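You operate a simulated robot arm through the tools that you are given. There is no shell and no other tool.

You run a simulated robot arm. Do the job below in one go: nothing can be reset, and whatever is moved stays where it is left.

JOB
Share out the bright teal cubes on the second shelf from the bottom of the steel shelves. At the end: the bright teal cube marked "721" from the second shelf from the bottom of the steel shelves is on the glass plate on the second shelf from the bottom of the steel shelves; the bright teal cube labelled "734" from the second shelf from the bottom of the steel shelves is on the middle shelf of the steel shelves; two of the green cubes from the second shelf from the bottom of the steel shelves are on the middle shelf of the steel shelves; whatever was shut is shut again. Leave all else as you found it, and nothing knocked over.

The check looks at the end state, three seconds after you hand in, the way a careful person would. Anything else that was tipped, shoved, dropped, spilled or broken makes it a failure.

ROBOT AND FRAMES
A 6-joint arm with a two-finger gripper, fixed in place. Base frame: the origin is at the foot of the arm, x ahead of it, y to its left, z up. Lengths are in mm, angles in rad, forces in N, time in s.
Its first joint turns from -2.897 to 2.897 rad. Payload 2.45 kg.
The TCP is the grasp point between the finger pads, 20 mm short of the fingertips. In the tool frame z runs along the fingers and y along their closing line. Largest opening 140 mm; the body of the gripper starts 168 mm behind the TCP.
Orientation is told as [roll, pitch, yaw] about the base's x, y, z axes, in that order, counted from this pose: with the fingers straight down and closing along the base's y, the tool's x points along the base's -x, its y along +y and its z along -z.

CONTROLS
- The arm moves only by the tool play_rows. Its argument "commands" is a list of rows, each an object (a shift or turn left out is 0, a gripper value left out holds the last) with "gripper": the opening in per cent of the stroke, from 0 (shut) to 100 (fully open); "xyz": the shift along the base's x, y, z in units of 100 mm (1.0 is 100 mm), a list of three; "dr": the turn, a rotation vector about the base's x, y, z in units of 45 degrees (1.0 is 45 degrees), a list of three. In form: [{"gripper": gripper, "xyz": [tx, ty, tz], "dr": [ax, ay, az]}, ...]. A call has 1 to 20 rows; each row is the pose to reach, as a shift and turn from the pose commanded when the call began. A call with a number of a shift or a turn outside -1 to 1 is refused whole. A row lasts 0.2 s, in which the tool goes at most 50 mm and 0.15 rad; a call with a longer step from one row to the next is refused whole, and so is a gripper value outside its range. Where a pose cannot be reached the arm comes as near as it can. A force on the tool above 40 N (or 10 N above the force at the start of the call, whichever is more), or a blocked arm, ends the call early, and 0.2 s more pass. The fingers move at their own pace (about 45 mm/s each) and stop on an object; they squeeze with about 33 N. The grip force told is the motor's: it shows also when the fingers shut on nothing. Time passes only in rows, and 0.2 s behind the last, so rows that repeat a pose let the fingers close. It gives the time, the measured TCP pose, the force on the tool (base axes), the opening and the grip force at its end, in the units of the frame above (readings bear some noise), with the torque about the TCP (base axes, N m) and any sound that the robot's microphone picked up.
- Cameras (640 x 400 px; columns grow to the right, rows downward): "scene" is fixed at [220.3, -500.6, 1096.3]; the picture's right is [0.89, -0.45, 0.00], its down [-0.04, -0.07, -1.00] and it looks along [0.45, 0.89, -0.08] (base axes); focal length 337 px, centre (320, 200). "wrist" rides on the gripper at [78, 11, -209] in the tool frame; the picture's right is [-0.14, 0.99, 0.00], its down [-0.92, -0.13, -0.37] and it looks along [-0.37, -0.05, 0.93] (tool axes); focal length 280 px, centre (320, 200).
- snapshot(camera): a new picture of that camera. It takes no simulated time.
- pixel_to_xyz(camera, pixels): for up to 12 pixels [column, row] of the newest picture of that camera ("zoom" is the newest enlarged one), the place [x, y, z] in the base frame of the surface seen there, good to about 3 mm. It takes no simulated time.
- close_up(camera, box): a new picture of the part [left, top, right, bottom] of that camera's present view, enlarged. It takes no simulated time.
- finish_job(): hands the job in; it is judged then, once.

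Open the gripper and draw the arm clear of the work before you hand the job in, unless the task says otherwise.

The tools are called after "Emit:" as name(argument=value, ...) on one line, values as JSON. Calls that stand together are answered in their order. play_rows: Moves the arm, as the interface text tells. Its arguments: {"type":"object","properties":{"commands":{"type":"array"}},"required":["commands"]} The other tools are called the same way: snapshot (camera) takes a picture; pixel_to_xyz (camera, pixels) gives the place of the surface under pixels of a picture; close_up (camera, box) takes an enlarged picture of a part of a camera's view; finish_job () hands the job in.

At the start:

```text
clock: 0.0
tcp_pos: [704.7, 422.6, 1179.3]
ee_rot: [0.001, -0.001, -0.001]
ft_force: [0.1, 0.9, 0.8]
torque: [-0.01, -0.01, 0.0]
opening: 139.8
grip_force: 0.0
```

scene: 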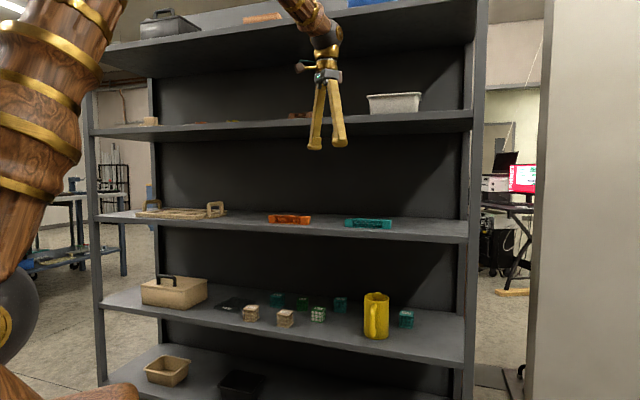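
wrist: 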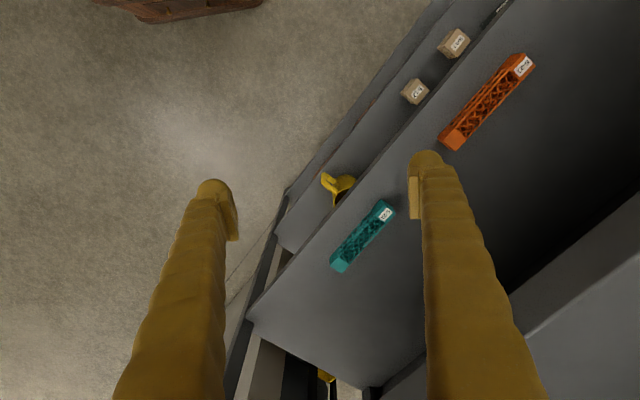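

The scene shows the steel shelves, with cubes on the second shelf from the bottom around pixels (240-415, 290-325). I'll take enlarged pictures to read the labels.

Emit:
close_up(camera="scene", box=[200, 270, 430, 350])

Emit:
close_up(camera="scene", box=[80, 180, 480, 400])

```text
2.78 times, centred on (315, 310) of scene
```

zoom: 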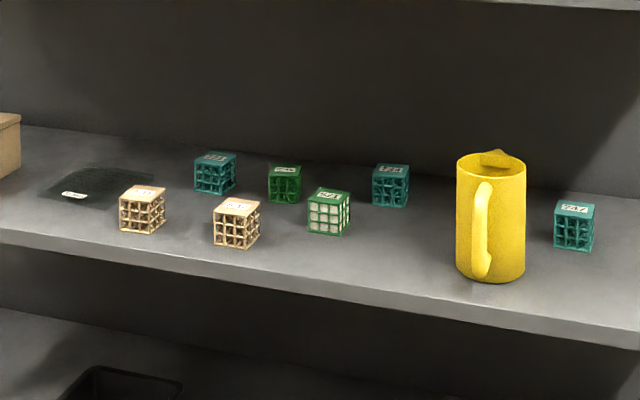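

```text
1.60 times, centred on (280, 290) of scene
```

zoom: 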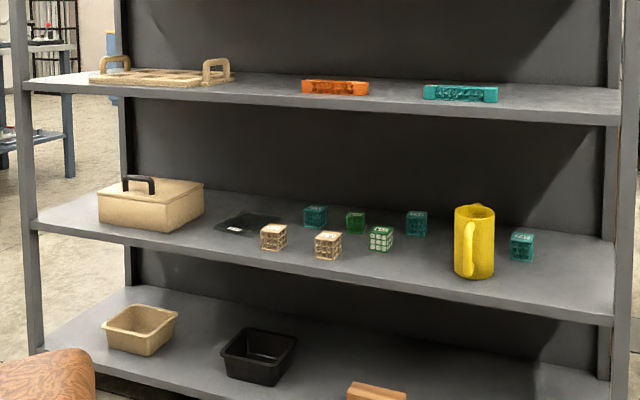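

Three teal cubes, one dark green, one green with white faces, two beige ones. I'll zoom in harder to read the labels.

Emit:
close_up(camera="scene", box=[260, 284, 300, 309])

Emit:
close_up(camera="scene", box=[290, 284, 350, 324])

Emit:
close_up(camera="scene", box=[390, 305, 422, 325])

Emit:
close_up(camera="scene", box=[210, 290, 270, 328])

Emit:
close_up(camera="scene", box=[130, 265, 220, 320])

Emit:
close_up(camera="scene", box=[80, 330, 400, 400])

Emit:
close_up(camera="scene", box=[80, 80, 480, 250])

```text
16.00 times, centred on (280, 296) of scene
```

zoom: 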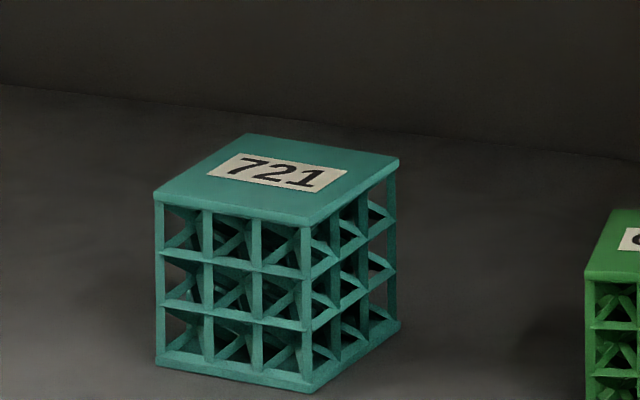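

```text
10.00 times, centred on (320, 304) of scene
```

zoom: 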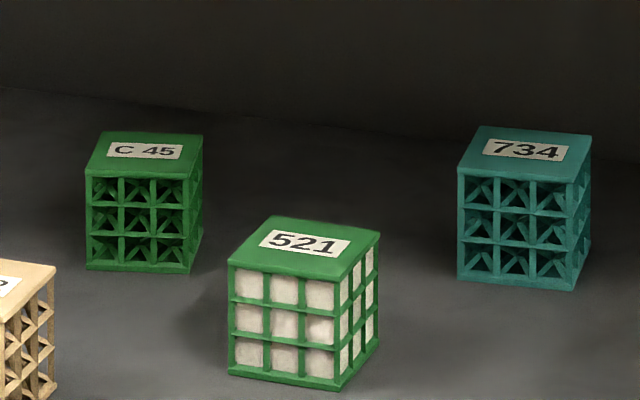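

```text
16.00 times, centred on (406, 315) of scene
```

zoom: 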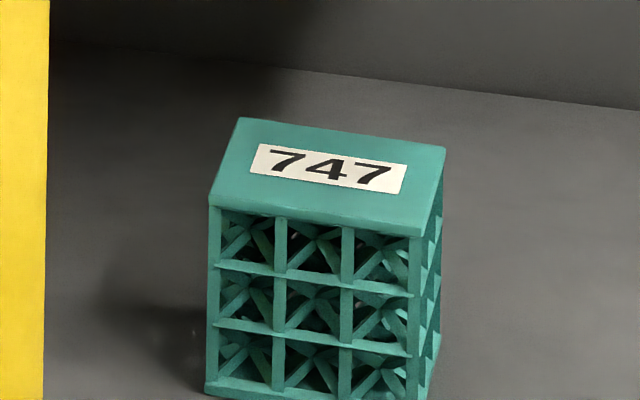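

```text
10.53 times, centred on (240, 309) of scene
```

zoom: 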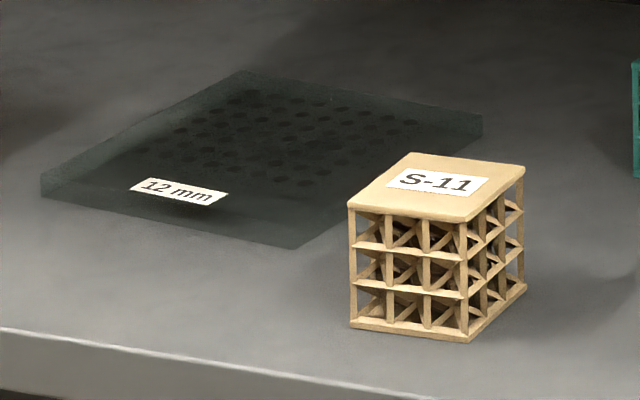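

```text
7.11 times, centred on (175, 292) of scene
```

zoom: 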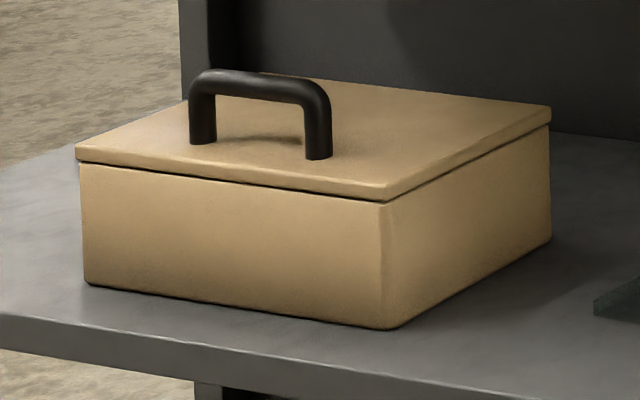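

```text
2.00 times, centred on (240, 365) of scene
```

zoom: 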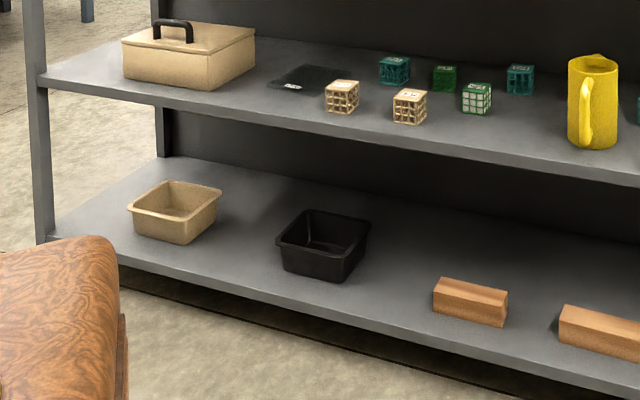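

```text
1.60 times, centred on (280, 165) of scene
```

zoom: 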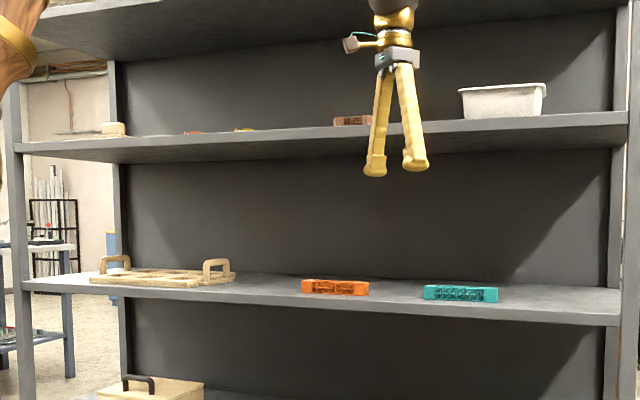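

Labels: 721 teal at (280,300), 734 teal at (340,304), 747 teal at (406,318), green "C 45" (303,303), green "521" (318,315), glass plate at (235,304), lidded box. I'll measure positions now.

Emit:
snapshot(camera="scene")

Emit:
pixel_to_xyz(camera="scene", pixels=[[278, 295], [303, 298], [319, 309], [341, 299], [407, 313], [251, 307], [286, 312], [235, 305], [375, 296], [180, 282], [285, 220], [368, 222]])

Emit:
pixel_to_xyz(camera="scene", pixels=[[110, 295], [460, 322], [460, 358], [110, 310], [300, 270], [440, 222], [440, 236], [100, 215], [460, 115], [470, 128], [300, 135], [300, 250]])

```text
taken
```

scene: 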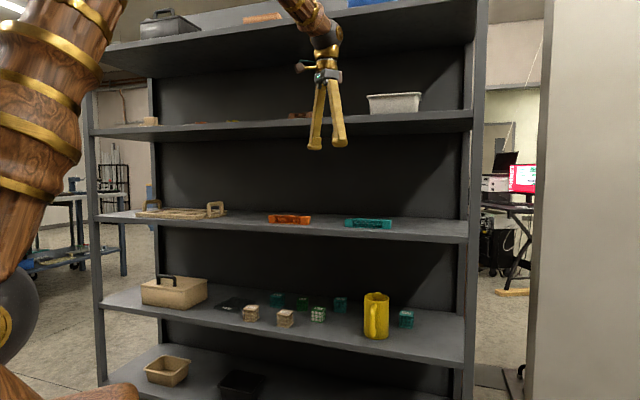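

```text
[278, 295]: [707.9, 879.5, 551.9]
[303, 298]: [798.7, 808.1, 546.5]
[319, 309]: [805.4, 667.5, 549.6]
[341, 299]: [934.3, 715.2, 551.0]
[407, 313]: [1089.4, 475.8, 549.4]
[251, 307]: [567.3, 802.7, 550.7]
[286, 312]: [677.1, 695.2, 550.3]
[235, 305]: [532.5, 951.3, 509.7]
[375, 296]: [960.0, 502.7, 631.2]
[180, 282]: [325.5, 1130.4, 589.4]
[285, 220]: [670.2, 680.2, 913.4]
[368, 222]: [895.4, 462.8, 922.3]
```

```text
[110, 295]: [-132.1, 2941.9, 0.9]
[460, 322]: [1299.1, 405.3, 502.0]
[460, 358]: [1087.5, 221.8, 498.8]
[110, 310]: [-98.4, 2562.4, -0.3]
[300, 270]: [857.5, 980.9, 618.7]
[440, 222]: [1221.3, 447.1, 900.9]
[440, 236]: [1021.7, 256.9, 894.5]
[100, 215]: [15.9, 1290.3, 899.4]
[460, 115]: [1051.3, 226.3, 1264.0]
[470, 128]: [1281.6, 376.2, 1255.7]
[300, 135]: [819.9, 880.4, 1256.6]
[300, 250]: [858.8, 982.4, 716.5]
```

Shelf surfaces: second shelf z≈500, middle z≈900, front edge runs at 45° at about 905–920 mm from the base. I'll check the arm's own geometry (pixels on arm) and the shelf edge/underside to know the clearances.

Emit:
pixel_to_xyz(camera="scene", pixels=[[10, 310], [50, 150], [90, 392], [90, 20], [20, 240], [300, 15], [325, 60], [318, 145], [338, 143], [302, 67], [5, 380], [40, 80]])

Emit:
close_up(camera="scene", box=[380, 200, 500, 380])

Emit:
close_up(camera="scene", box=[260, 0, 380, 160])

```text
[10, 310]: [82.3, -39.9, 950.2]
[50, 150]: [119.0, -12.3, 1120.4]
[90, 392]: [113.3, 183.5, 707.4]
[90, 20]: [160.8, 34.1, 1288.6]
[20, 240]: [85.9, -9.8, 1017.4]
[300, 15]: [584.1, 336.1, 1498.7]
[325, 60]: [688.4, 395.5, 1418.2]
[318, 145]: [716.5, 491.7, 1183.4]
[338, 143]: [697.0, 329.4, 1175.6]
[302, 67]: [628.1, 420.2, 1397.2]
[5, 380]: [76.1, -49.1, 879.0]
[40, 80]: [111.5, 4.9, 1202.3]
```

```text
2.22 times, centred on (440, 290) of scene
```

zoom: 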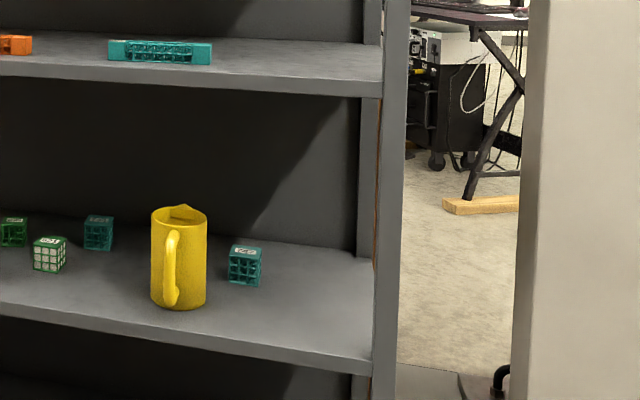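

```text
2.50 times, centred on (320, 80) of scene
```

zoom: 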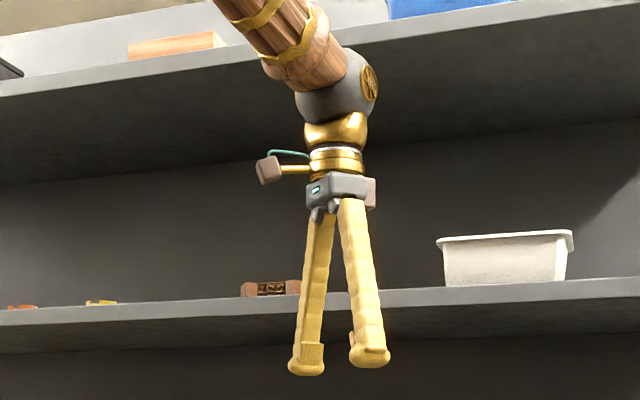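

The arm's shoulder is near z≈900, so a forward-tilted gripper is feasible. Now I'll zoom on each cube and measure its top-corner points to learn the yaw, beginning with 721.

Emit:
close_up(camera="scene", box=[260, 284, 300, 309])

Emit:
pixel_to_xyz(camera="zoom", pixels=[[160, 198], [308, 218], [392, 162], [252, 138], [276, 178], [165, 362], [310, 385], [394, 325]])

Emit:
close_up(camera="scene", box=[290, 284, 350, 324])

Emit:
pixel_to_xyz(camera="zoom", pixels=[[90, 174], [187, 176], [199, 140], [109, 137], [233, 264], [336, 278], [376, 237], [281, 220], [462, 172], [573, 178], [588, 139], [482, 131]])

Emit:
close_up(camera="scene", box=[210, 290, 270, 328])

Emit:
pixel_to_xyz(camera="zoom", pixels=[[50, 176], [240, 76], [475, 118], [295, 235], [260, 160], [353, 203], [460, 218], [520, 168], [414, 156], [295, 247], [440, 185], [180, 110]])

```text
16.00 times, centred on (280, 296) of scene
```

zoom: 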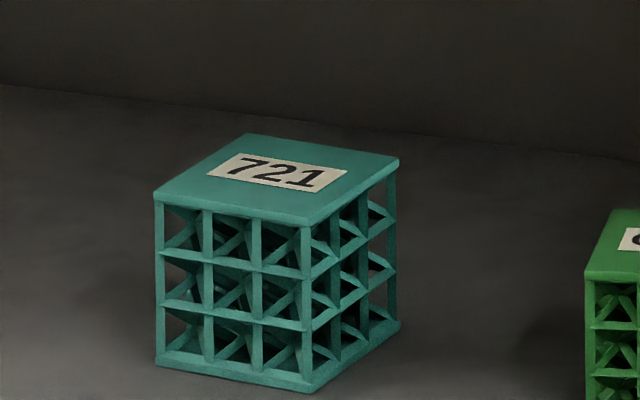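

```text
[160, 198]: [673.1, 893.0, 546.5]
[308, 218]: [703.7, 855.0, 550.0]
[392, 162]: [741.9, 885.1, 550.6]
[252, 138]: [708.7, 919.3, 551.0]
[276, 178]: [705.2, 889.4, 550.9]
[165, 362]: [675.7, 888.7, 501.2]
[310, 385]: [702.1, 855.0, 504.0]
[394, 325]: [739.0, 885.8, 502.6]
```

```text
10.00 times, centred on (320, 304) of scene
```

zoom: 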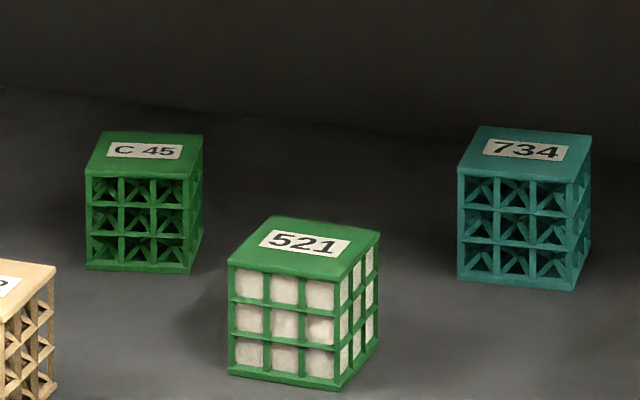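

```text
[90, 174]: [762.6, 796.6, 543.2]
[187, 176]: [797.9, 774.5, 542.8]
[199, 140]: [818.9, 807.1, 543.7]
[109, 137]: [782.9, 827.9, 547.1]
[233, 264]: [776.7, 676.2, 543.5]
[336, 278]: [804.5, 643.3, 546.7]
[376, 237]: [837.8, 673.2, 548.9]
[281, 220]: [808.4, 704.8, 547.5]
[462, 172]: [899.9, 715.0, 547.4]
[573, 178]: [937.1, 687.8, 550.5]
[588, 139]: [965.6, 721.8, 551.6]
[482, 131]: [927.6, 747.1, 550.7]
```

```text
10.53 times, centred on (240, 309) of scene
```

zoom: 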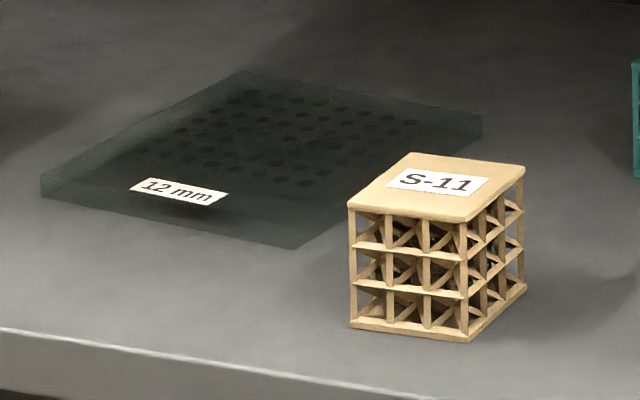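

```text
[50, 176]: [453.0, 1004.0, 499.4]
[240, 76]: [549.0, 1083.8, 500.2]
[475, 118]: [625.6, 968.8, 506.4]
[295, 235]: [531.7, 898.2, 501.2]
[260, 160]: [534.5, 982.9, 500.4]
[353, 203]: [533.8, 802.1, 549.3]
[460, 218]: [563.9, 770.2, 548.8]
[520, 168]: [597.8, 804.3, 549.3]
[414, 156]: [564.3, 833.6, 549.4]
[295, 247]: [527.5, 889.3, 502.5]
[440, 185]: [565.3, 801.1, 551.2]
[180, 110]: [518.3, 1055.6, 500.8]
```

Cube data: 721 centre ≈(707,888), depth axis ≈39°; C45 ≈(791,801), axis ≈58°; 521 ≈(807,674), axis ≈42°; 734 ≈(933,718), axis ≈52°. I'll start turning the tool yaw by -45° (camera ends up on top later when pitched forward), in place clear of the shelves.

Emit:
play_rows(commands=[{"dr": [0, 0, -0.16]}, {"dr": [0, 0, -0.33]}, {"dr": [0, 0, -0.5]}, {"dr": [0, 0, -0.67]}, {"dr": [0, 0, -0.84]}, {"dr": [0, 0, -1.0]}, {"dr": [0, 0, -1.0]}])

```text
clock: 1.6
tcp_pos: [704.4, 421.3, 1176.9]
ee_rot: [0.001, 0.0, -0.786]
ft_force: [1.0, 0.3, 1.2]
torque: [0.01, -0.02, -0.03]
opening: 140.1
grip_force: 0.1
```

Yaw is now -0.786, reached cleanly. I'll continue another -45° while drawing back from the shelf a bit.

Emit:
play_rows(commands=[{"xyz": [-0.1, -0.1, 0], "dr": [0, 0, -0.16]}, {"xyz": [-0.2, -0.2, 0], "dr": [0, 0, -0.33]}, {"xyz": [-0.3, -0.3, 0], "dr": [0, 0, -0.5]}, {"xyz": [-0.4, -0.4, 0], "dr": [0, 0, -0.67]}, {"xyz": [-0.5, -0.5, 0], "dr": [0, 0, -0.84]}, {"xyz": [-0.5, -0.5, 0], "dr": [0, 0, -1.0]}, {"xyz": [-0.5, -0.5, 0], "dr": [0, 0, -1.0]}])

```text
clock: 3.2
tcp_pos: [654.1, 371.7, 1177.0]
ee_rot: [0.0, 0.002, -1.573]
ft_force: [-0.4, 0.5, -0.6]
torque: [0.01, 0.02, -0.03]
opening: 140.2
grip_force: 0.0
```

Yaw -1.573 reached. One more -45° in place, then check the wrist camera.

Emit:
play_rows(commands=[{"dr": [0, 0, -0.16]}, {"dr": [0, 0, -0.33]}, {"dr": [0, 0, -0.5]}, {"dr": [0, 0, -0.67]}, {"dr": [0, 0, -0.84]}, {"dr": [0, 0, -1.0]}, {"dr": [0, 0, -1.0]}])

Emit:
snapshot(camera="wrist")

Emit:
snapshot(camera="scene")

```text
clock: 4.8
tcp_pos: [654.2, 372.0, 1177.1]
ee_rot: [0.001, 0.001, -2.356]
ft_force: [-0.7, 1.0, 0.3]
torque: [-0.02, 0.0, 0.0]
opening: 140.1
grip_force: 0.1
```

```text
taken
```

wrist: 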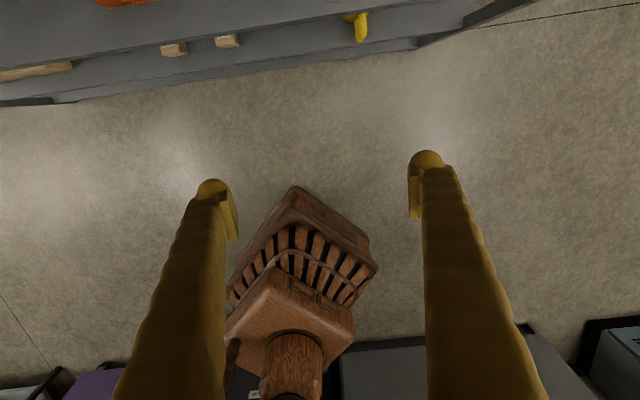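

```text
taken
```

scene: 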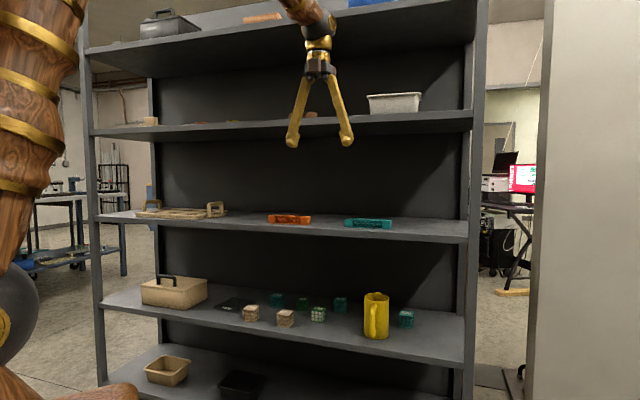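

Yaw -2.356 reached; the camera now faces back from the shelf side. I pitch the fingers forward toward the shelf by 60° (about axis [0.707,-0.707,0]).

Emit:
play_rows(commands=[{"dr": [0.118, -0.118, 0]}, {"dr": [0.236, -0.236, 0]}, {"dr": [0.354, -0.354, 0]}, {"dr": [0.471, -0.471, 0]}, {"dr": [0.589, -0.589, 0]}, {"dr": [0.707, -0.707, 0]}, {"dr": [0.825, -0.825, 0]}, {"dr": [0.943, -0.943, 0]}, {"dr": [0.943, -0.943, 0]}])

Emit:
snapshot(camera="wrist")

Emit:
snapshot(camera="scene")

```text
clock: 6.8
tcp_pos: [655.0, 370.5, 1176.0]
ee_rot: [0.001, 1.048, -2.354]
ft_force: [0.7, -0.4, 0.0]
torque: [0.01, 0.08, 0.0]
opening: 140.0
grip_force: 0.1
```

```text
taken
```

wrist: 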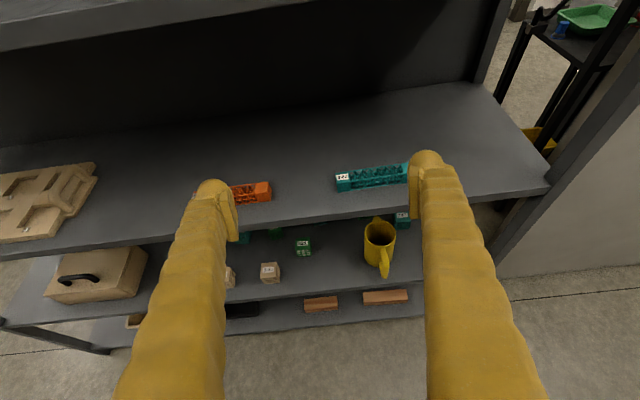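

```text
taken
```

scene: 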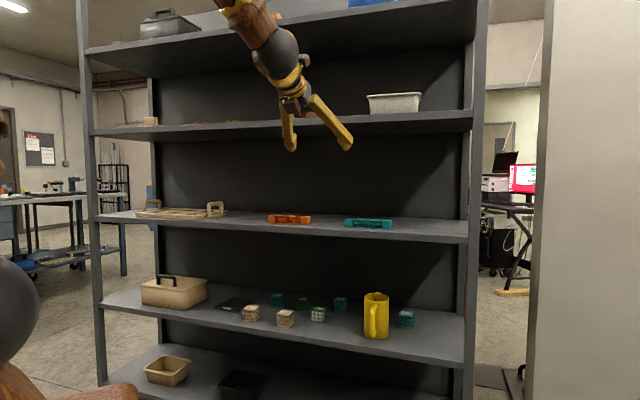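

Pitched forward nicely; the wrist view shows the middle shelf with the orange block (250,192), teal block (372,178), and tray (45,200). I measure the free area, front edge and lower objects.

Emit:
pixel_to_xyz(camera="wrist", pixels=[[268, 186], [270, 197], [338, 178], [340, 188], [300, 150], [300, 212], [300, 218], [98, 170], [60, 235], [400, 170], [300, 110], [150, 230]])

Emit:
close_up(camera="wrist", box=[180, 100, 440, 330])

```text
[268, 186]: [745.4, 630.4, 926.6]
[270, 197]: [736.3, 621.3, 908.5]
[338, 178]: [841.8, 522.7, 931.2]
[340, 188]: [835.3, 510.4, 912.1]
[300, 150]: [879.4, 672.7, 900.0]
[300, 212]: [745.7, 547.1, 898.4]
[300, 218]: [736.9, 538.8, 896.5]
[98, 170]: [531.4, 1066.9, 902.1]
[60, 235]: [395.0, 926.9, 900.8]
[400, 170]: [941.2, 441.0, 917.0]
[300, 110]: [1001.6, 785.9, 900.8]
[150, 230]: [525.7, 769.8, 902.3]
```

```text
1.74 times, centred on (310, 215) of wrist
```

zoom: 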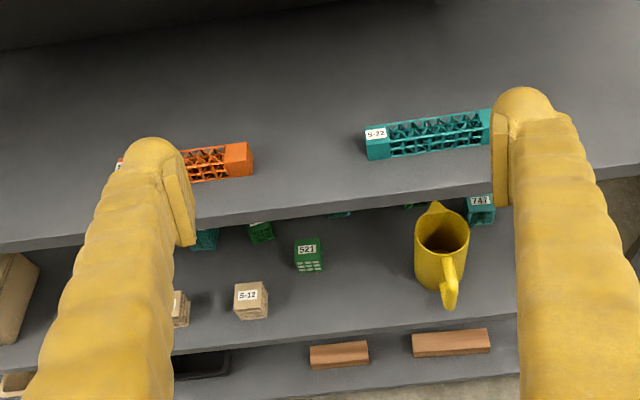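

Shelf front edge is at u=(x+y)/√2≈910, middle shelf top z=900; gap between orange and teal block is v≈-81…-226. I'll lower the arm in front of the shelves (u≈725) toward the second shelf's level.

Emit:
play_rows(commands=[{"xyz": [-0.05, 0.05, -0.25]}, {"xyz": [-0.1, 0.1, -0.5]}, {"xyz": [-0.15, 0.15, -0.75]}, {"xyz": [-0.2, 0.2, -1.0]}])

Emit:
play_rows(commands=[{"xyz": [-0.05, 0.05, -0.25]}, {"xyz": [-0.1, 0.1, -0.5]}, {"xyz": [-0.15, 0.15, -0.75]}, {"xyz": [-0.2, 0.2, -1.0]}])

Emit:
play_rows(commands=[{"xyz": [-0.05, 0.05, -0.25]}, {"xyz": [-0.1, 0.1, -0.5]}, {"xyz": [-0.15, 0.15, -0.75]}, {"xyz": [-0.2, 0.2, -1.0]}])

```text
clock: 7.8
tcp_pos: [634.7, 394.2, 1077.5]
ee_rot: [0.001, 1.046, -2.354]
ft_force: [0.2, -0.2, -0.6]
torque: [-0.02, 0.0, 0.02]
opening: 140.0
grip_force: 0.1
```

```text
clock: 8.8
tcp_pos: [614.6, 413.2, 976.8]
ee_rot: [0.0, 1.047, -2.355]
ft_force: [0.1, 0.3, 0.4]
torque: [-0.02, -0.02, 0.02]
opening: 140.0
grip_force: 0.1
```

```text
clock: 9.8
tcp_pos: [606.4, 439.2, 880.7]
ee_rot: [-0.008, 1.043, -2.356]
ft_force: [-0.2, -0.3, 0.0]
torque: [0.01, 0.01, 0.02]
opening: 140.0
grip_force: 0.1
out of reach, approached as far as the arm can: row 3, 4
```

The arm hits its inner-reach limit at (606,439,881). I'll go outward a little (u≈790, still clear of the shelf edge at 905) and see whether the pose is tracked again.

Emit:
play_rows(commands=[{"xyz": [0.15, 0.15, 0]}, {"xyz": [0.3, 0.3, 0]}, {"xyz": [0.45, 0.45, 0]}, {"xyz": [0.5, 0.5, 0]}])

Emit:
snapshot(camera="scene")

```text
clock: 10.8
tcp_pos: [658.6, 487.0, 880.7]
ee_rot: [-0.013, 1.046, -2.355]
ft_force: [-0.4, 0.1, -0.2]
torque: [-0.01, -0.03, 0.03]
opening: 139.9
grip_force: 0.0
```

```text
taken
```

scene: 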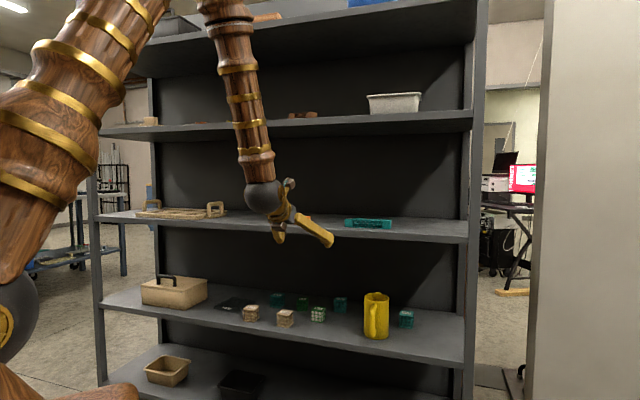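

The forearm hangs almost vertical now. I'll measure points along the links to estimate the elbow and check how the forearm would clear the middle shelf's edge.

Emit:
pixel_to_xyz(camera="scene", pixels=[[228, 15], [237, 70], [247, 120], [255, 165], [262, 195], [120, 20], [85, 70], [55, 130], [20, 230], [10, 310], [290, 205], [275, 215]])

Emit:
snapshot(camera="wrist")

```text
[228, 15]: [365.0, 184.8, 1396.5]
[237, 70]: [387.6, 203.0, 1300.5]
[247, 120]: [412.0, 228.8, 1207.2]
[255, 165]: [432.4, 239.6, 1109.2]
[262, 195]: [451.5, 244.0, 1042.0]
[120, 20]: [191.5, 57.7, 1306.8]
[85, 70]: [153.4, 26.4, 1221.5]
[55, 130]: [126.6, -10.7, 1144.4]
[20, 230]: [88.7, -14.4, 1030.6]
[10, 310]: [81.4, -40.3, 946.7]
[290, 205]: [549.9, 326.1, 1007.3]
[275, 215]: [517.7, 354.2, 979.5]
```

```text
taken
```

wrist: 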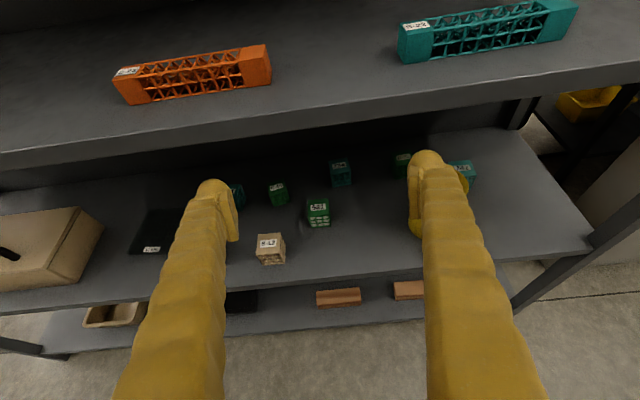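

Estimated geometry: forearm stays ≥40 mm clear of the middle shelf edge for a 30° tilt at most cubes. I descend in front of the shelf (u≈810) toward pre-grasp height for cube 521 and narrow the opening to ~90 mm.

Emit:
play_rows(commands=[{"gripper": 64, "xyz": [-0.03, 0.03, -0.25]}, {"xyz": [-0.06, 0.06, -0.5]}, {"xyz": [-0.1, 0.1, -0.75]}, {"xyz": [-0.13, 0.13, -1.0]}])

Emit:
play_rows(commands=[{"xyz": [-0.03, 0.03, -0.25]}, {"xyz": [-0.06, 0.06, -0.5]}, {"xyz": [-0.1, 0.1, -0.75]}, {"xyz": [-0.13, 0.13, -1.0]}])

Emit:
snapshot(camera="wrist")

Emit:
snapshot(camera="scene")

```text
clock: 11.8
tcp_pos: [659.6, 485.2, 782.2]
ee_rot: [-0.032, 1.046, -2.356]
ft_force: [-0.9, 0.4, -0.5]
torque: [0.0, -0.01, -0.01]
opening: 89.6
grip_force: 0.0
out of reach, approached as far as the arm can: row 1, 2, 3, 4
```

```text
clock: 12.8
tcp_pos: [660.5, 478.9, 687.1]
ee_rot: [-0.042, 1.046, -2.353]
ft_force: [0.4, 0.1, 0.6]
torque: [0.03, -0.03, 0.0]
opening: 89.6
grip_force: 0.0
out of reach, approached as far as the arm can: row 1, 2, 3, 4
```

```text
taken
```

wrist: 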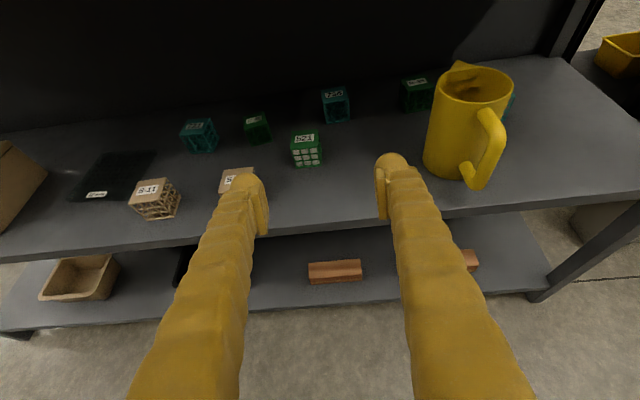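

```text
taken
```

scene: 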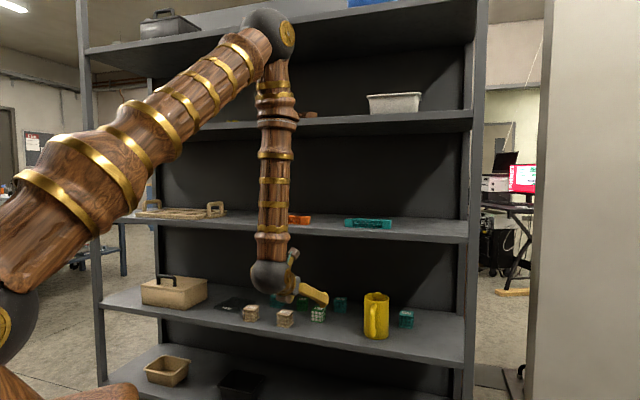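

The camera-up wrist turn runs into a joint limit when the heading is too close to the arm's azimuth, but headings ≥15° beyond it work — which suits 734 (axis ≈52°) and C45 (axis ≈58°). I'll look at both closely from the wrist camera, check the third green cube behind the mug at (416,92), and measure the forearm.

Emit:
close_up(camera="wrist", box=[300, 70, 380, 120])

Emit:
pixel_to_xyz(camera="zoom", pixels=[[172, 174], [372, 150], [392, 210], [200, 240]])

Emit:
close_up(camera="wrist", box=[170, 90, 330, 190])

Emit:
close_up(camera="wrist", box=[380, 50, 540, 150])

Emit:
pixel_to_xyz(camera="scene", pixels=[[270, 35], [276, 90], [278, 120], [275, 160], [273, 200], [270, 275], [240, 60], [180, 110], [130, 145], [50, 200], [295, 290], [5, 310]])

```text
8.00 times, centred on (340, 95) of wrist
```

zoom: 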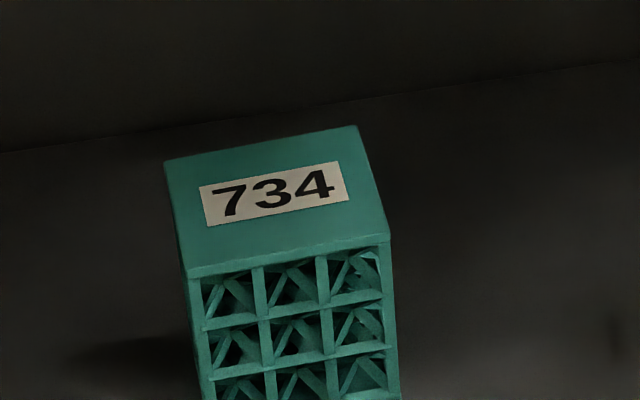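

```text
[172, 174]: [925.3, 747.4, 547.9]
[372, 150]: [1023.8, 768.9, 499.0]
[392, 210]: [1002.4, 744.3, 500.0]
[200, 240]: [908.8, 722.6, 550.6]
```

```text
4.00 times, centred on (250, 140) of wrist
```

zoom: 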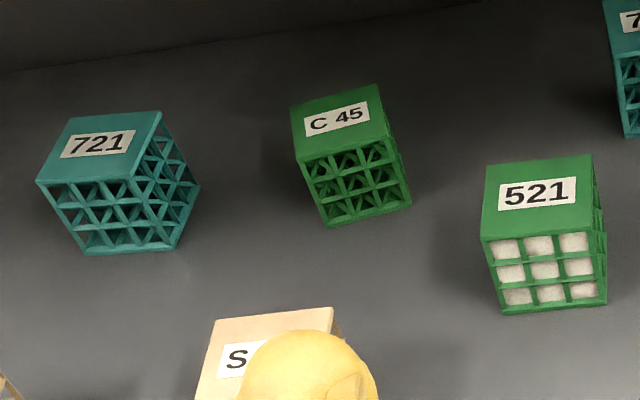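

```text
4.00 times, centred on (460, 100) of wrist
```

zoom: 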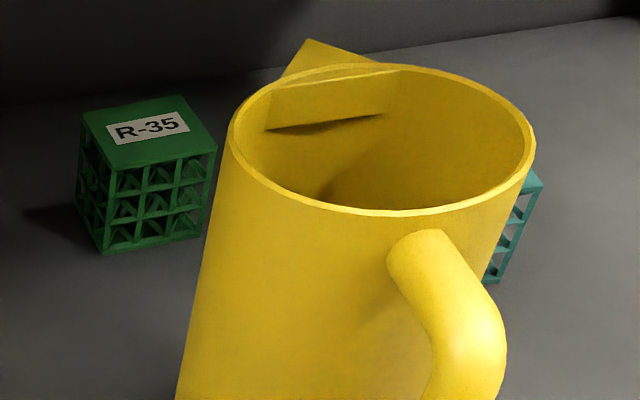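

```text
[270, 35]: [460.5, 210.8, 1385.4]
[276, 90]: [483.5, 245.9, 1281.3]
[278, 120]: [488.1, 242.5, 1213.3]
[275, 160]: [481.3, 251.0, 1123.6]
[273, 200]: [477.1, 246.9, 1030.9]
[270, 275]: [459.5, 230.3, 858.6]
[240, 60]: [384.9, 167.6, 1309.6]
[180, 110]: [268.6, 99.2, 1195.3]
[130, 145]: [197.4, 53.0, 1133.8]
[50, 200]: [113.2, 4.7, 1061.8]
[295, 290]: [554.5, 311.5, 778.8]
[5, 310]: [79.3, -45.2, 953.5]
```

There are three green cubes (C 45, 521 and R-35 behind the mug). To get away from the wrist limit, I'll roll the gripper 180° about its own axis (camera underneath, wrist near neutral), here in free space at u≈806; first quarter-steps of 45°.

Emit:
play_rows(commands=[{"dr": [-0.1, -0.11, 0.085]}, {"dr": [-0.2, -0.22, 0.17]}, {"dr": [-0.3, -0.33, 0.255]}, {"dr": [-0.4, -0.44, 0.34]}, {"dr": [-0.5, -0.55, 0.425]}, {"dr": [-0.58, -0.643, 0.5]}])

Emit:
play_rows(commands=[{"dr": [-0.1, -0.11, 0.085]}, {"dr": [-0.2, -0.22, 0.17]}, {"dr": [-0.3, -0.33, 0.255]}, {"dr": [-0.4, -0.44, 0.34]}, {"dr": [-0.5, -0.55, 0.425]}, {"dr": [-0.58, -0.643, 0.5]}])

```text
clock: 14.2
tcp_pos: [668.5, 470.1, 689.6]
ee_rot: [0.914, 0.687, -1.202]
ft_force: [0.1, -0.5, 0.4]
torque: [-0.01, 0.02, 0.01]
opening: 89.5
grip_force: 0.0
out of reach, approached as far as the arm can: row 1, 2, 3, 4, 5, 6
```

```text
clock: 15.6
tcp_pos: [667.9, 471.6, 688.9]
ee_rot: [1.091, 0.021, -0.744]
ft_force: [0.4, -0.2, -1.2]
torque: [0.01, 0.01, 0.01]
opening: 89.7
grip_force: 0.1
```

Halfway rolled; the tool axis is now (0.593, 0.659, -0.461). I continue the remaining 90° about that axis.

Emit:
play_rows(commands=[{"dr": [-0.1, -0.112, 0.078]}, {"dr": [-0.2, -0.224, 0.156]}, {"dr": [-0.3, -0.336, 0.234]}, {"dr": [-0.4, -0.448, 0.312]}, {"dr": [-0.5, -0.56, 0.39]}, {"dr": [-0.593, -0.659, 0.461]}])

Emit:
play_rows(commands=[{"dr": [-0.1, -0.112, 0.078]}, {"dr": [-0.2, -0.224, 0.156]}, {"dr": [-0.3, -0.336, 0.234]}, {"dr": [-0.4, -0.448, 0.312]}, {"dr": [-0.5, -0.56, 0.39]}, {"dr": [-0.593, -0.659, 0.461]}])

Emit:
snapshot(camera="wrist")

Emit:
snapshot(camera="scene")

```text
clock: 17.0
tcp_pos: [667.7, 471.6, 688.6]
ee_rot: [0.949, -0.659, -0.321]
ft_force: [0.0, 0.0, 1.2]
torque: [0.0, 0.03, 0.0]
opening: 89.6
grip_force: 0.2
```

```text
clock: 18.4
tcp_pos: [670.7, 472.9, 691.9]
ee_rot: [0.303, -1.067, 0.503]
ft_force: [0.1, 0.1, -1.0]
torque: [0.02, 0.0, 0.0]
opening: 89.6
grip_force: 0.1
out of reach, approached as far as the arm can: row 5, 6
```

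```text
taken
```

wrist: 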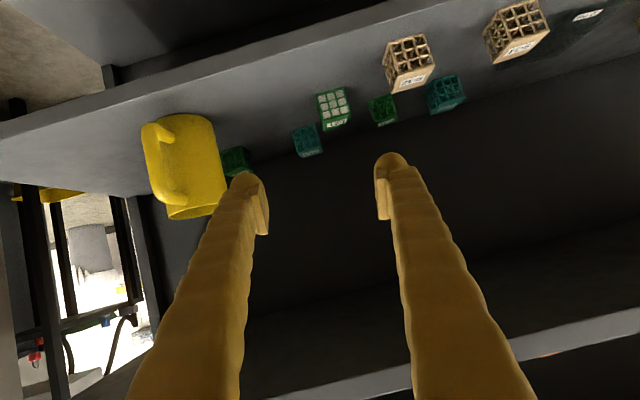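

```text
taken
```

scene: 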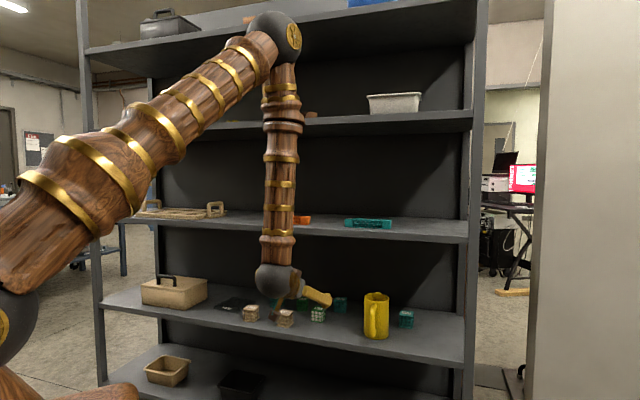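

The limit is the forearm-roll joint: I need the other wrist branch (tool swinging outward through the forearm line, in the arm's plane), with the camera under. I'll swing the fingers back to straight down here in front of the shelf, then realign in-plane.

Emit:
play_rows(commands=[{"xyz": [-0.08, -0.08, 0], "dr": [-0.13, 0.115, 0]}, {"xyz": [-0.16, -0.16, 0], "dr": [-0.26, 0.23, 0]}, {"xyz": [-0.24, -0.24, 0], "dr": [-0.39, 0.346, 0]}, {"xyz": [-0.3, -0.3, 0], "dr": [-0.5206, 0.4613, 0]}])

Emit:
play_rows(commands=[{"dr": [-0.13, 0.115, 0]}, {"dr": [-0.26, 0.23, 0]}, {"dr": [-0.39, 0.346, 0]}, {"dr": [-0.5206, 0.4613, 0]}, {"dr": [-0.5206, 0.4613, 0]}])

Emit:
snapshot(camera="scene")

```text
clock: 19.4
tcp_pos: [640.0, 441.7, 691.7]
ee_rot: [0.097, -0.534, 0.653]
ft_force: [0.1, -0.3, 0.4]
torque: [0.01, -0.03, -0.04]
opening: 89.7
grip_force: 0.0
```

```text
clock: 20.8
tcp_pos: [608.9, 530.5, 707.4]
ee_rot: [0.287, -0.043, 0.509]
ft_force: [0.1, -0.1, -0.5]
torque: [0.0, 0.0, -0.02]
opening: 89.5
grip_force: 0.0
out of reach, approached as far as the arm can: row 2, 3
stopped in row 5: the arm was blocked; the commanded pose is now the measured one
```

```text
taken
```

scene: 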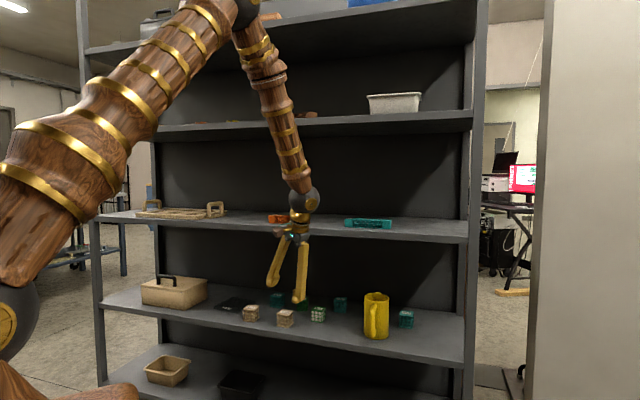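

The arm lagged in a joint swing ("blocked", forces ≈0, nothing touched – the gripper is in front of the shelf at u≈806). I'll gently bring the fingers to straight down, keeping the wrist about where it is.

Emit:
play_rows(commands=[{"xyz": [0.05, -0.15, -0.01], "dr": [-0.06, -0.022, 0.017]}, {"xyz": [0.1, -0.3, -0.02], "dr": [-0.115, -0.043, 0.033]}, {"xyz": [0.16, -0.45, -0.03], "dr": [-0.173, -0.065, 0.05]}, {"xyz": [0.21, -0.6, -0.05], "dr": [-0.23, -0.087, 0.066]}, {"xyz": [0.26, -0.74, -0.06], "dr": [-0.288, -0.108, 0.083]}, {"xyz": [0.31, -0.88, -0.07], "dr": [-0.346, -0.13, 0.099]}, {"xyz": [0.31, -0.88, -0.07], "dr": [-0.346, -0.13, 0.099]}])

Emit:
snapshot(camera="scene")

Emit:
snapshot(camera="wrist")

```text
clock: 22.4
tcp_pos: [641.2, 443.1, 699.2]
ee_rot: [0.004, 0.011, 0.595]
ft_force: [-0.1, 0.4, -0.4]
torque: [0.01, 0.02, 0.0]
opening: 89.4
grip_force: 0.1
```

```text
taken
```

scene: 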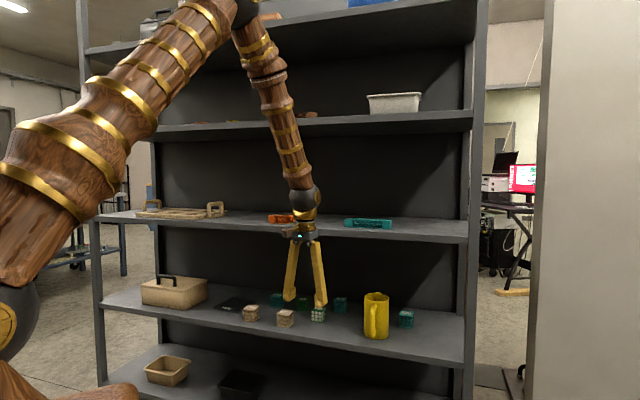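

```text
taken
```

wrist: 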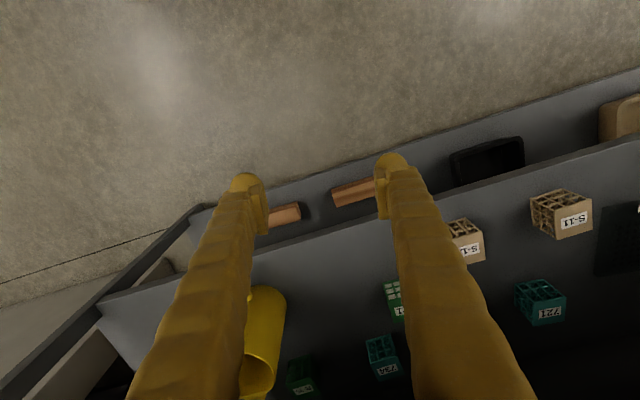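

Fingers are straight down, in the arm's plane (yaw 0.595, azimuth 34.6°). Now I pitch outward exactly in-plane, in small steps, first 32°.

Emit:
play_rows(commands=[{"dr": [0.05, -0.073, 0]}, {"dr": [0.1, -0.146, 0]}, {"dr": [0.15, -0.219, 0]}, {"dr": [0.2, -0.292, 0]}, {"dr": [0.25, -0.365, 0]}, {"dr": [0.3, -0.438, 0]}, {"dr": [0.35, -0.511, 0]}, {"dr": [0.404, -0.585, 0]}, {"dr": [0.404, -0.585, 0]}])

Emit:
snapshot(camera="scene")

```text
clock: 24.4
tcp_pos: [639.9, 442.7, 698.7]
ee_rot: [0.008, -0.548, 0.589]
ft_force: [0.0, 0.0, 1.1]
torque: [0.01, 0.01, 0.0]
opening: 89.2
grip_force: 0.1
```

```text
taken
```

scene: 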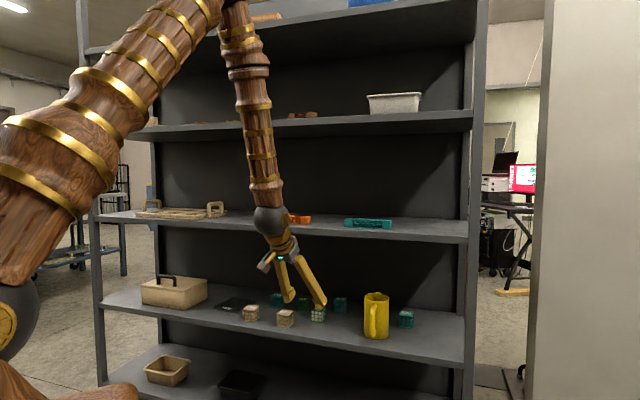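

Passed smoothly through. Now I turn to the 521 approach orientation (heading 41.8°, 38° below horizontal) and move toward its pre-grasp point (689,569,658).

Emit:
play_rows(commands=[{"xyz": [0.06, 0.15, -0.05], "dr": [0.069, -0.092, 0.043]}, {"xyz": [0.12, 0.3, -0.1], "dr": [0.138, -0.184, 0.086]}, {"xyz": [0.18, 0.45, -0.15], "dr": [0.206, -0.275, 0.129]}, {"xyz": [0.25, 0.6, -0.2], "dr": [0.275, -0.367, 0.172]}, {"xyz": [0.25, 0.6, -0.2], "dr": [0.275, -0.367, 0.172]}])

Emit:
snapshot(camera="wrist")

Emit:
snapshot(camera="scene")

```text
clock: 25.6
tcp_pos: [663.8, 504.6, 678.8]
ee_rot: [0.001, -0.908, 0.733]
ft_force: [-0.3, 0.4, -0.4]
torque: [-0.02, -0.01, -0.02]
opening: 89.5
grip_force: 0.1
```

```text
taken
```

wrist: 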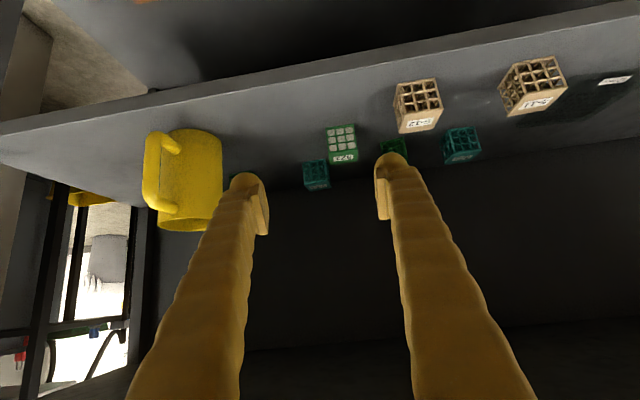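

```text
taken
```

scene: 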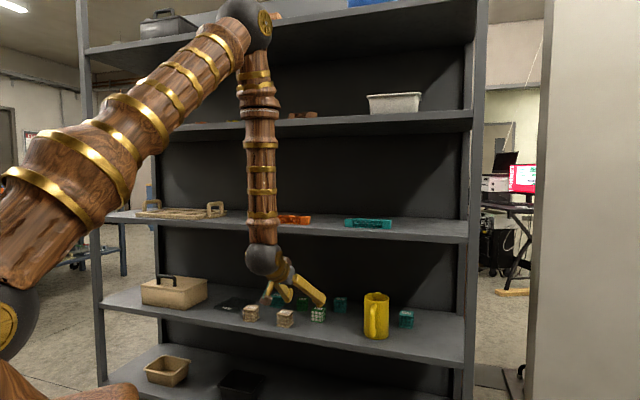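

The wrist now tracks freely. I'll zoom on 521 at (342,143) in the wrist view to refine its corners and angle.

Emit:
close_up(camera="wrist", box=[302, 115, 382, 165])

Emit:
pixel_to_xyz(camera="zoom", pixels=[[228, 300], [446, 283], [430, 366], [248, 378], [340, 330], [330, 200], [205, 120], [420, 80]])

```text
8.00 times, centred on (342, 140) of wrist
```

zoom: 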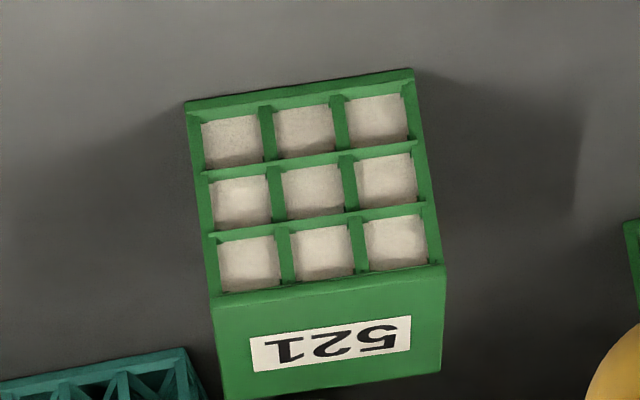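

```text
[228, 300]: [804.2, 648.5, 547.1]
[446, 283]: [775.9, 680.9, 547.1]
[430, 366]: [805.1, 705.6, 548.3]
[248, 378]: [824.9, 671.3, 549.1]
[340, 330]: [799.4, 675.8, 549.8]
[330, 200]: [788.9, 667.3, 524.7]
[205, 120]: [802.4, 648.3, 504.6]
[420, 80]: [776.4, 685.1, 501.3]
```

521 centre ≈(807,676), axis ≈41.5°, matching the heading. I move to the pre-grasp line and then half the way in along the tool axis.

Emit:
play_rows(commands=[{"xyz": [0.09, 0.22, -0.07]}, {"xyz": [0.18, 0.44, -0.14]}, {"xyz": [0.26, 0.66, -0.2]}, {"xyz": [0.26, 0.66, -0.2]}])

Emit:
play_rows(commands=[{"xyz": [0.146, 0.132, -0.154]}, {"xyz": [0.293, 0.264, -0.308]}, {"xyz": [0.439, 0.395, -0.462]}, {"xyz": [0.586, 0.527, -0.616]}, {"xyz": [0.586, 0.527, -0.616]}])

Emit:
snapshot(camera="wrist")

Emit:
snapshot(camera="scene")

```text
clock: 26.6
tcp_pos: [691.6, 568.2, 659.0]
ee_rot: [0.002, -0.908, 0.734]
ft_force: [0.2, 0.3, 0.8]
torque: [0.0, -0.02, -0.03]
opening: 89.4
grip_force: 0.0
```

```text
clock: 27.8
tcp_pos: [749.0, 622.4, 597.9]
ee_rot: [0.001, -0.908, 0.732]
ft_force: [-0.1, 1.0, 0.3]
torque: [-0.01, -0.01, 0.0]
opening: 89.8
grip_force: 0.1
```

```text
taken
```

wrist: 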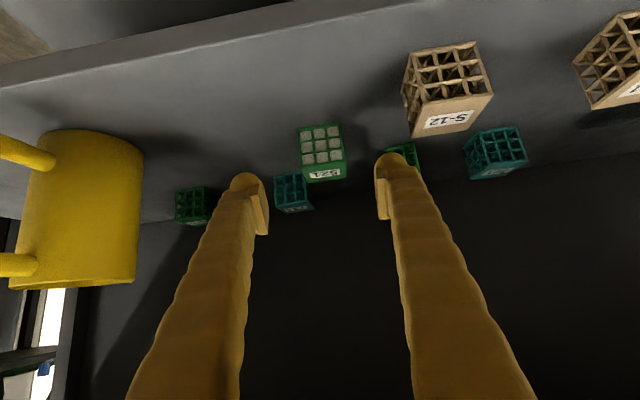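

```text
taken
```

scene: 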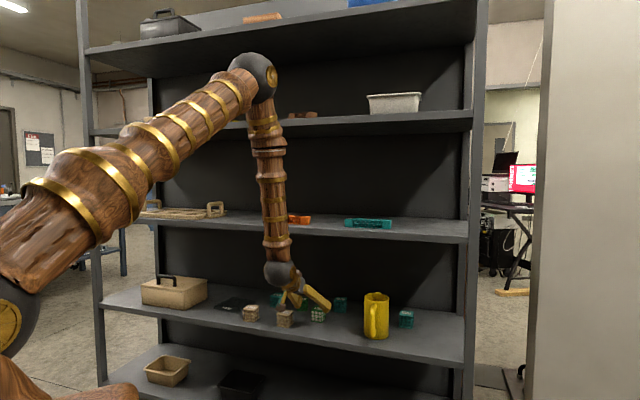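

Alignment looks good: 521 at (321,152) sits midway between the fingertips (250,180) and (393,160). I go in the last ~100 mm to (807,676,536).

Emit:
play_rows(commands=[{"xyz": [0.116, 0.107, -0.124]}, {"xyz": [0.232, 0.214, -0.248]}, {"xyz": [0.348, 0.322, -0.372]}, {"xyz": [0.464, 0.429, -0.496]}, {"xyz": [0.58, 0.536, -0.62]}, {"xyz": [0.58, 0.536, -0.62]}])

Emit:
snapshot(camera="wrist")

Emit:
snapshot(camera="scene")

```text
clock: 29.2
tcp_pos: [806.5, 675.0, 535.0]
ee_rot: [0.001, -0.907, 0.733]
ft_force: [-0.1, -0.5, -0.1]
torque: [-0.01, 0.02, -0.03]
opening: 89.8
grip_force: 0.1
```

```text
taken
```

wrist: 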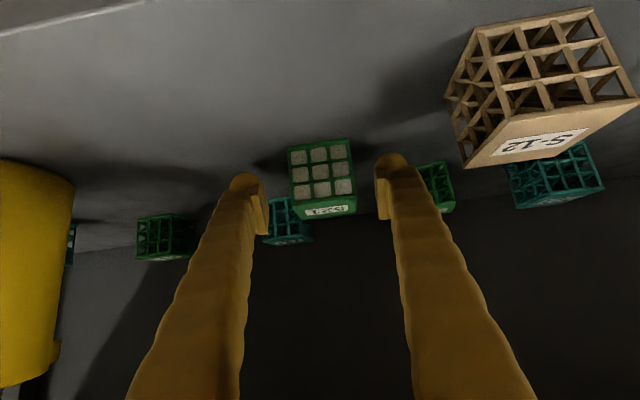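

```text
taken
```

scene: 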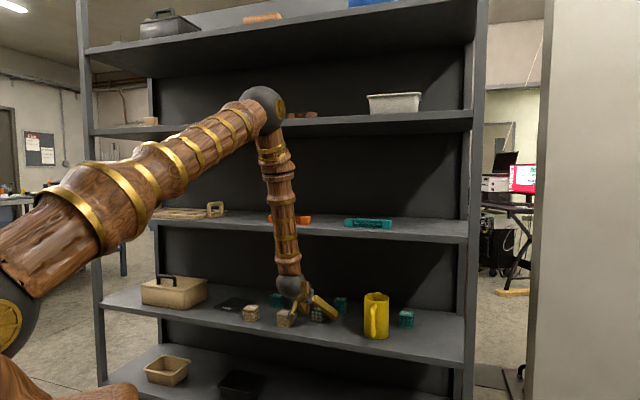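

The cube sits between the pads. Closing the gripper and waiting.

Emit:
play_rows(commands=[{"gripper": 0}, {"gripper": 0}, {"gripper": 0}, {"gripper": 0}, {"gripper": 0}, {"gripper": 0}])

Emit:
snapshot(camera="wrist")

```text
clock: 30.6
tcp_pos: [806.6, 674.2, 536.7]
ee_rot: [0.003, -0.907, 0.734]
ft_force: [-0.1, -0.2, 0.2]
torque: [-0.01, 0.01, -0.03]
opening: 47.5
grip_force: 32.8
```

```text
taken
```

wrist: 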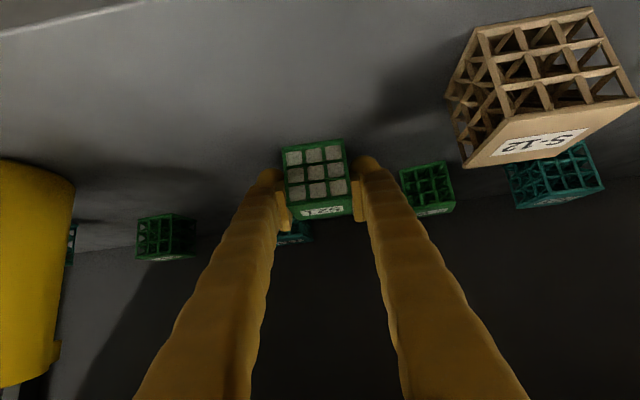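

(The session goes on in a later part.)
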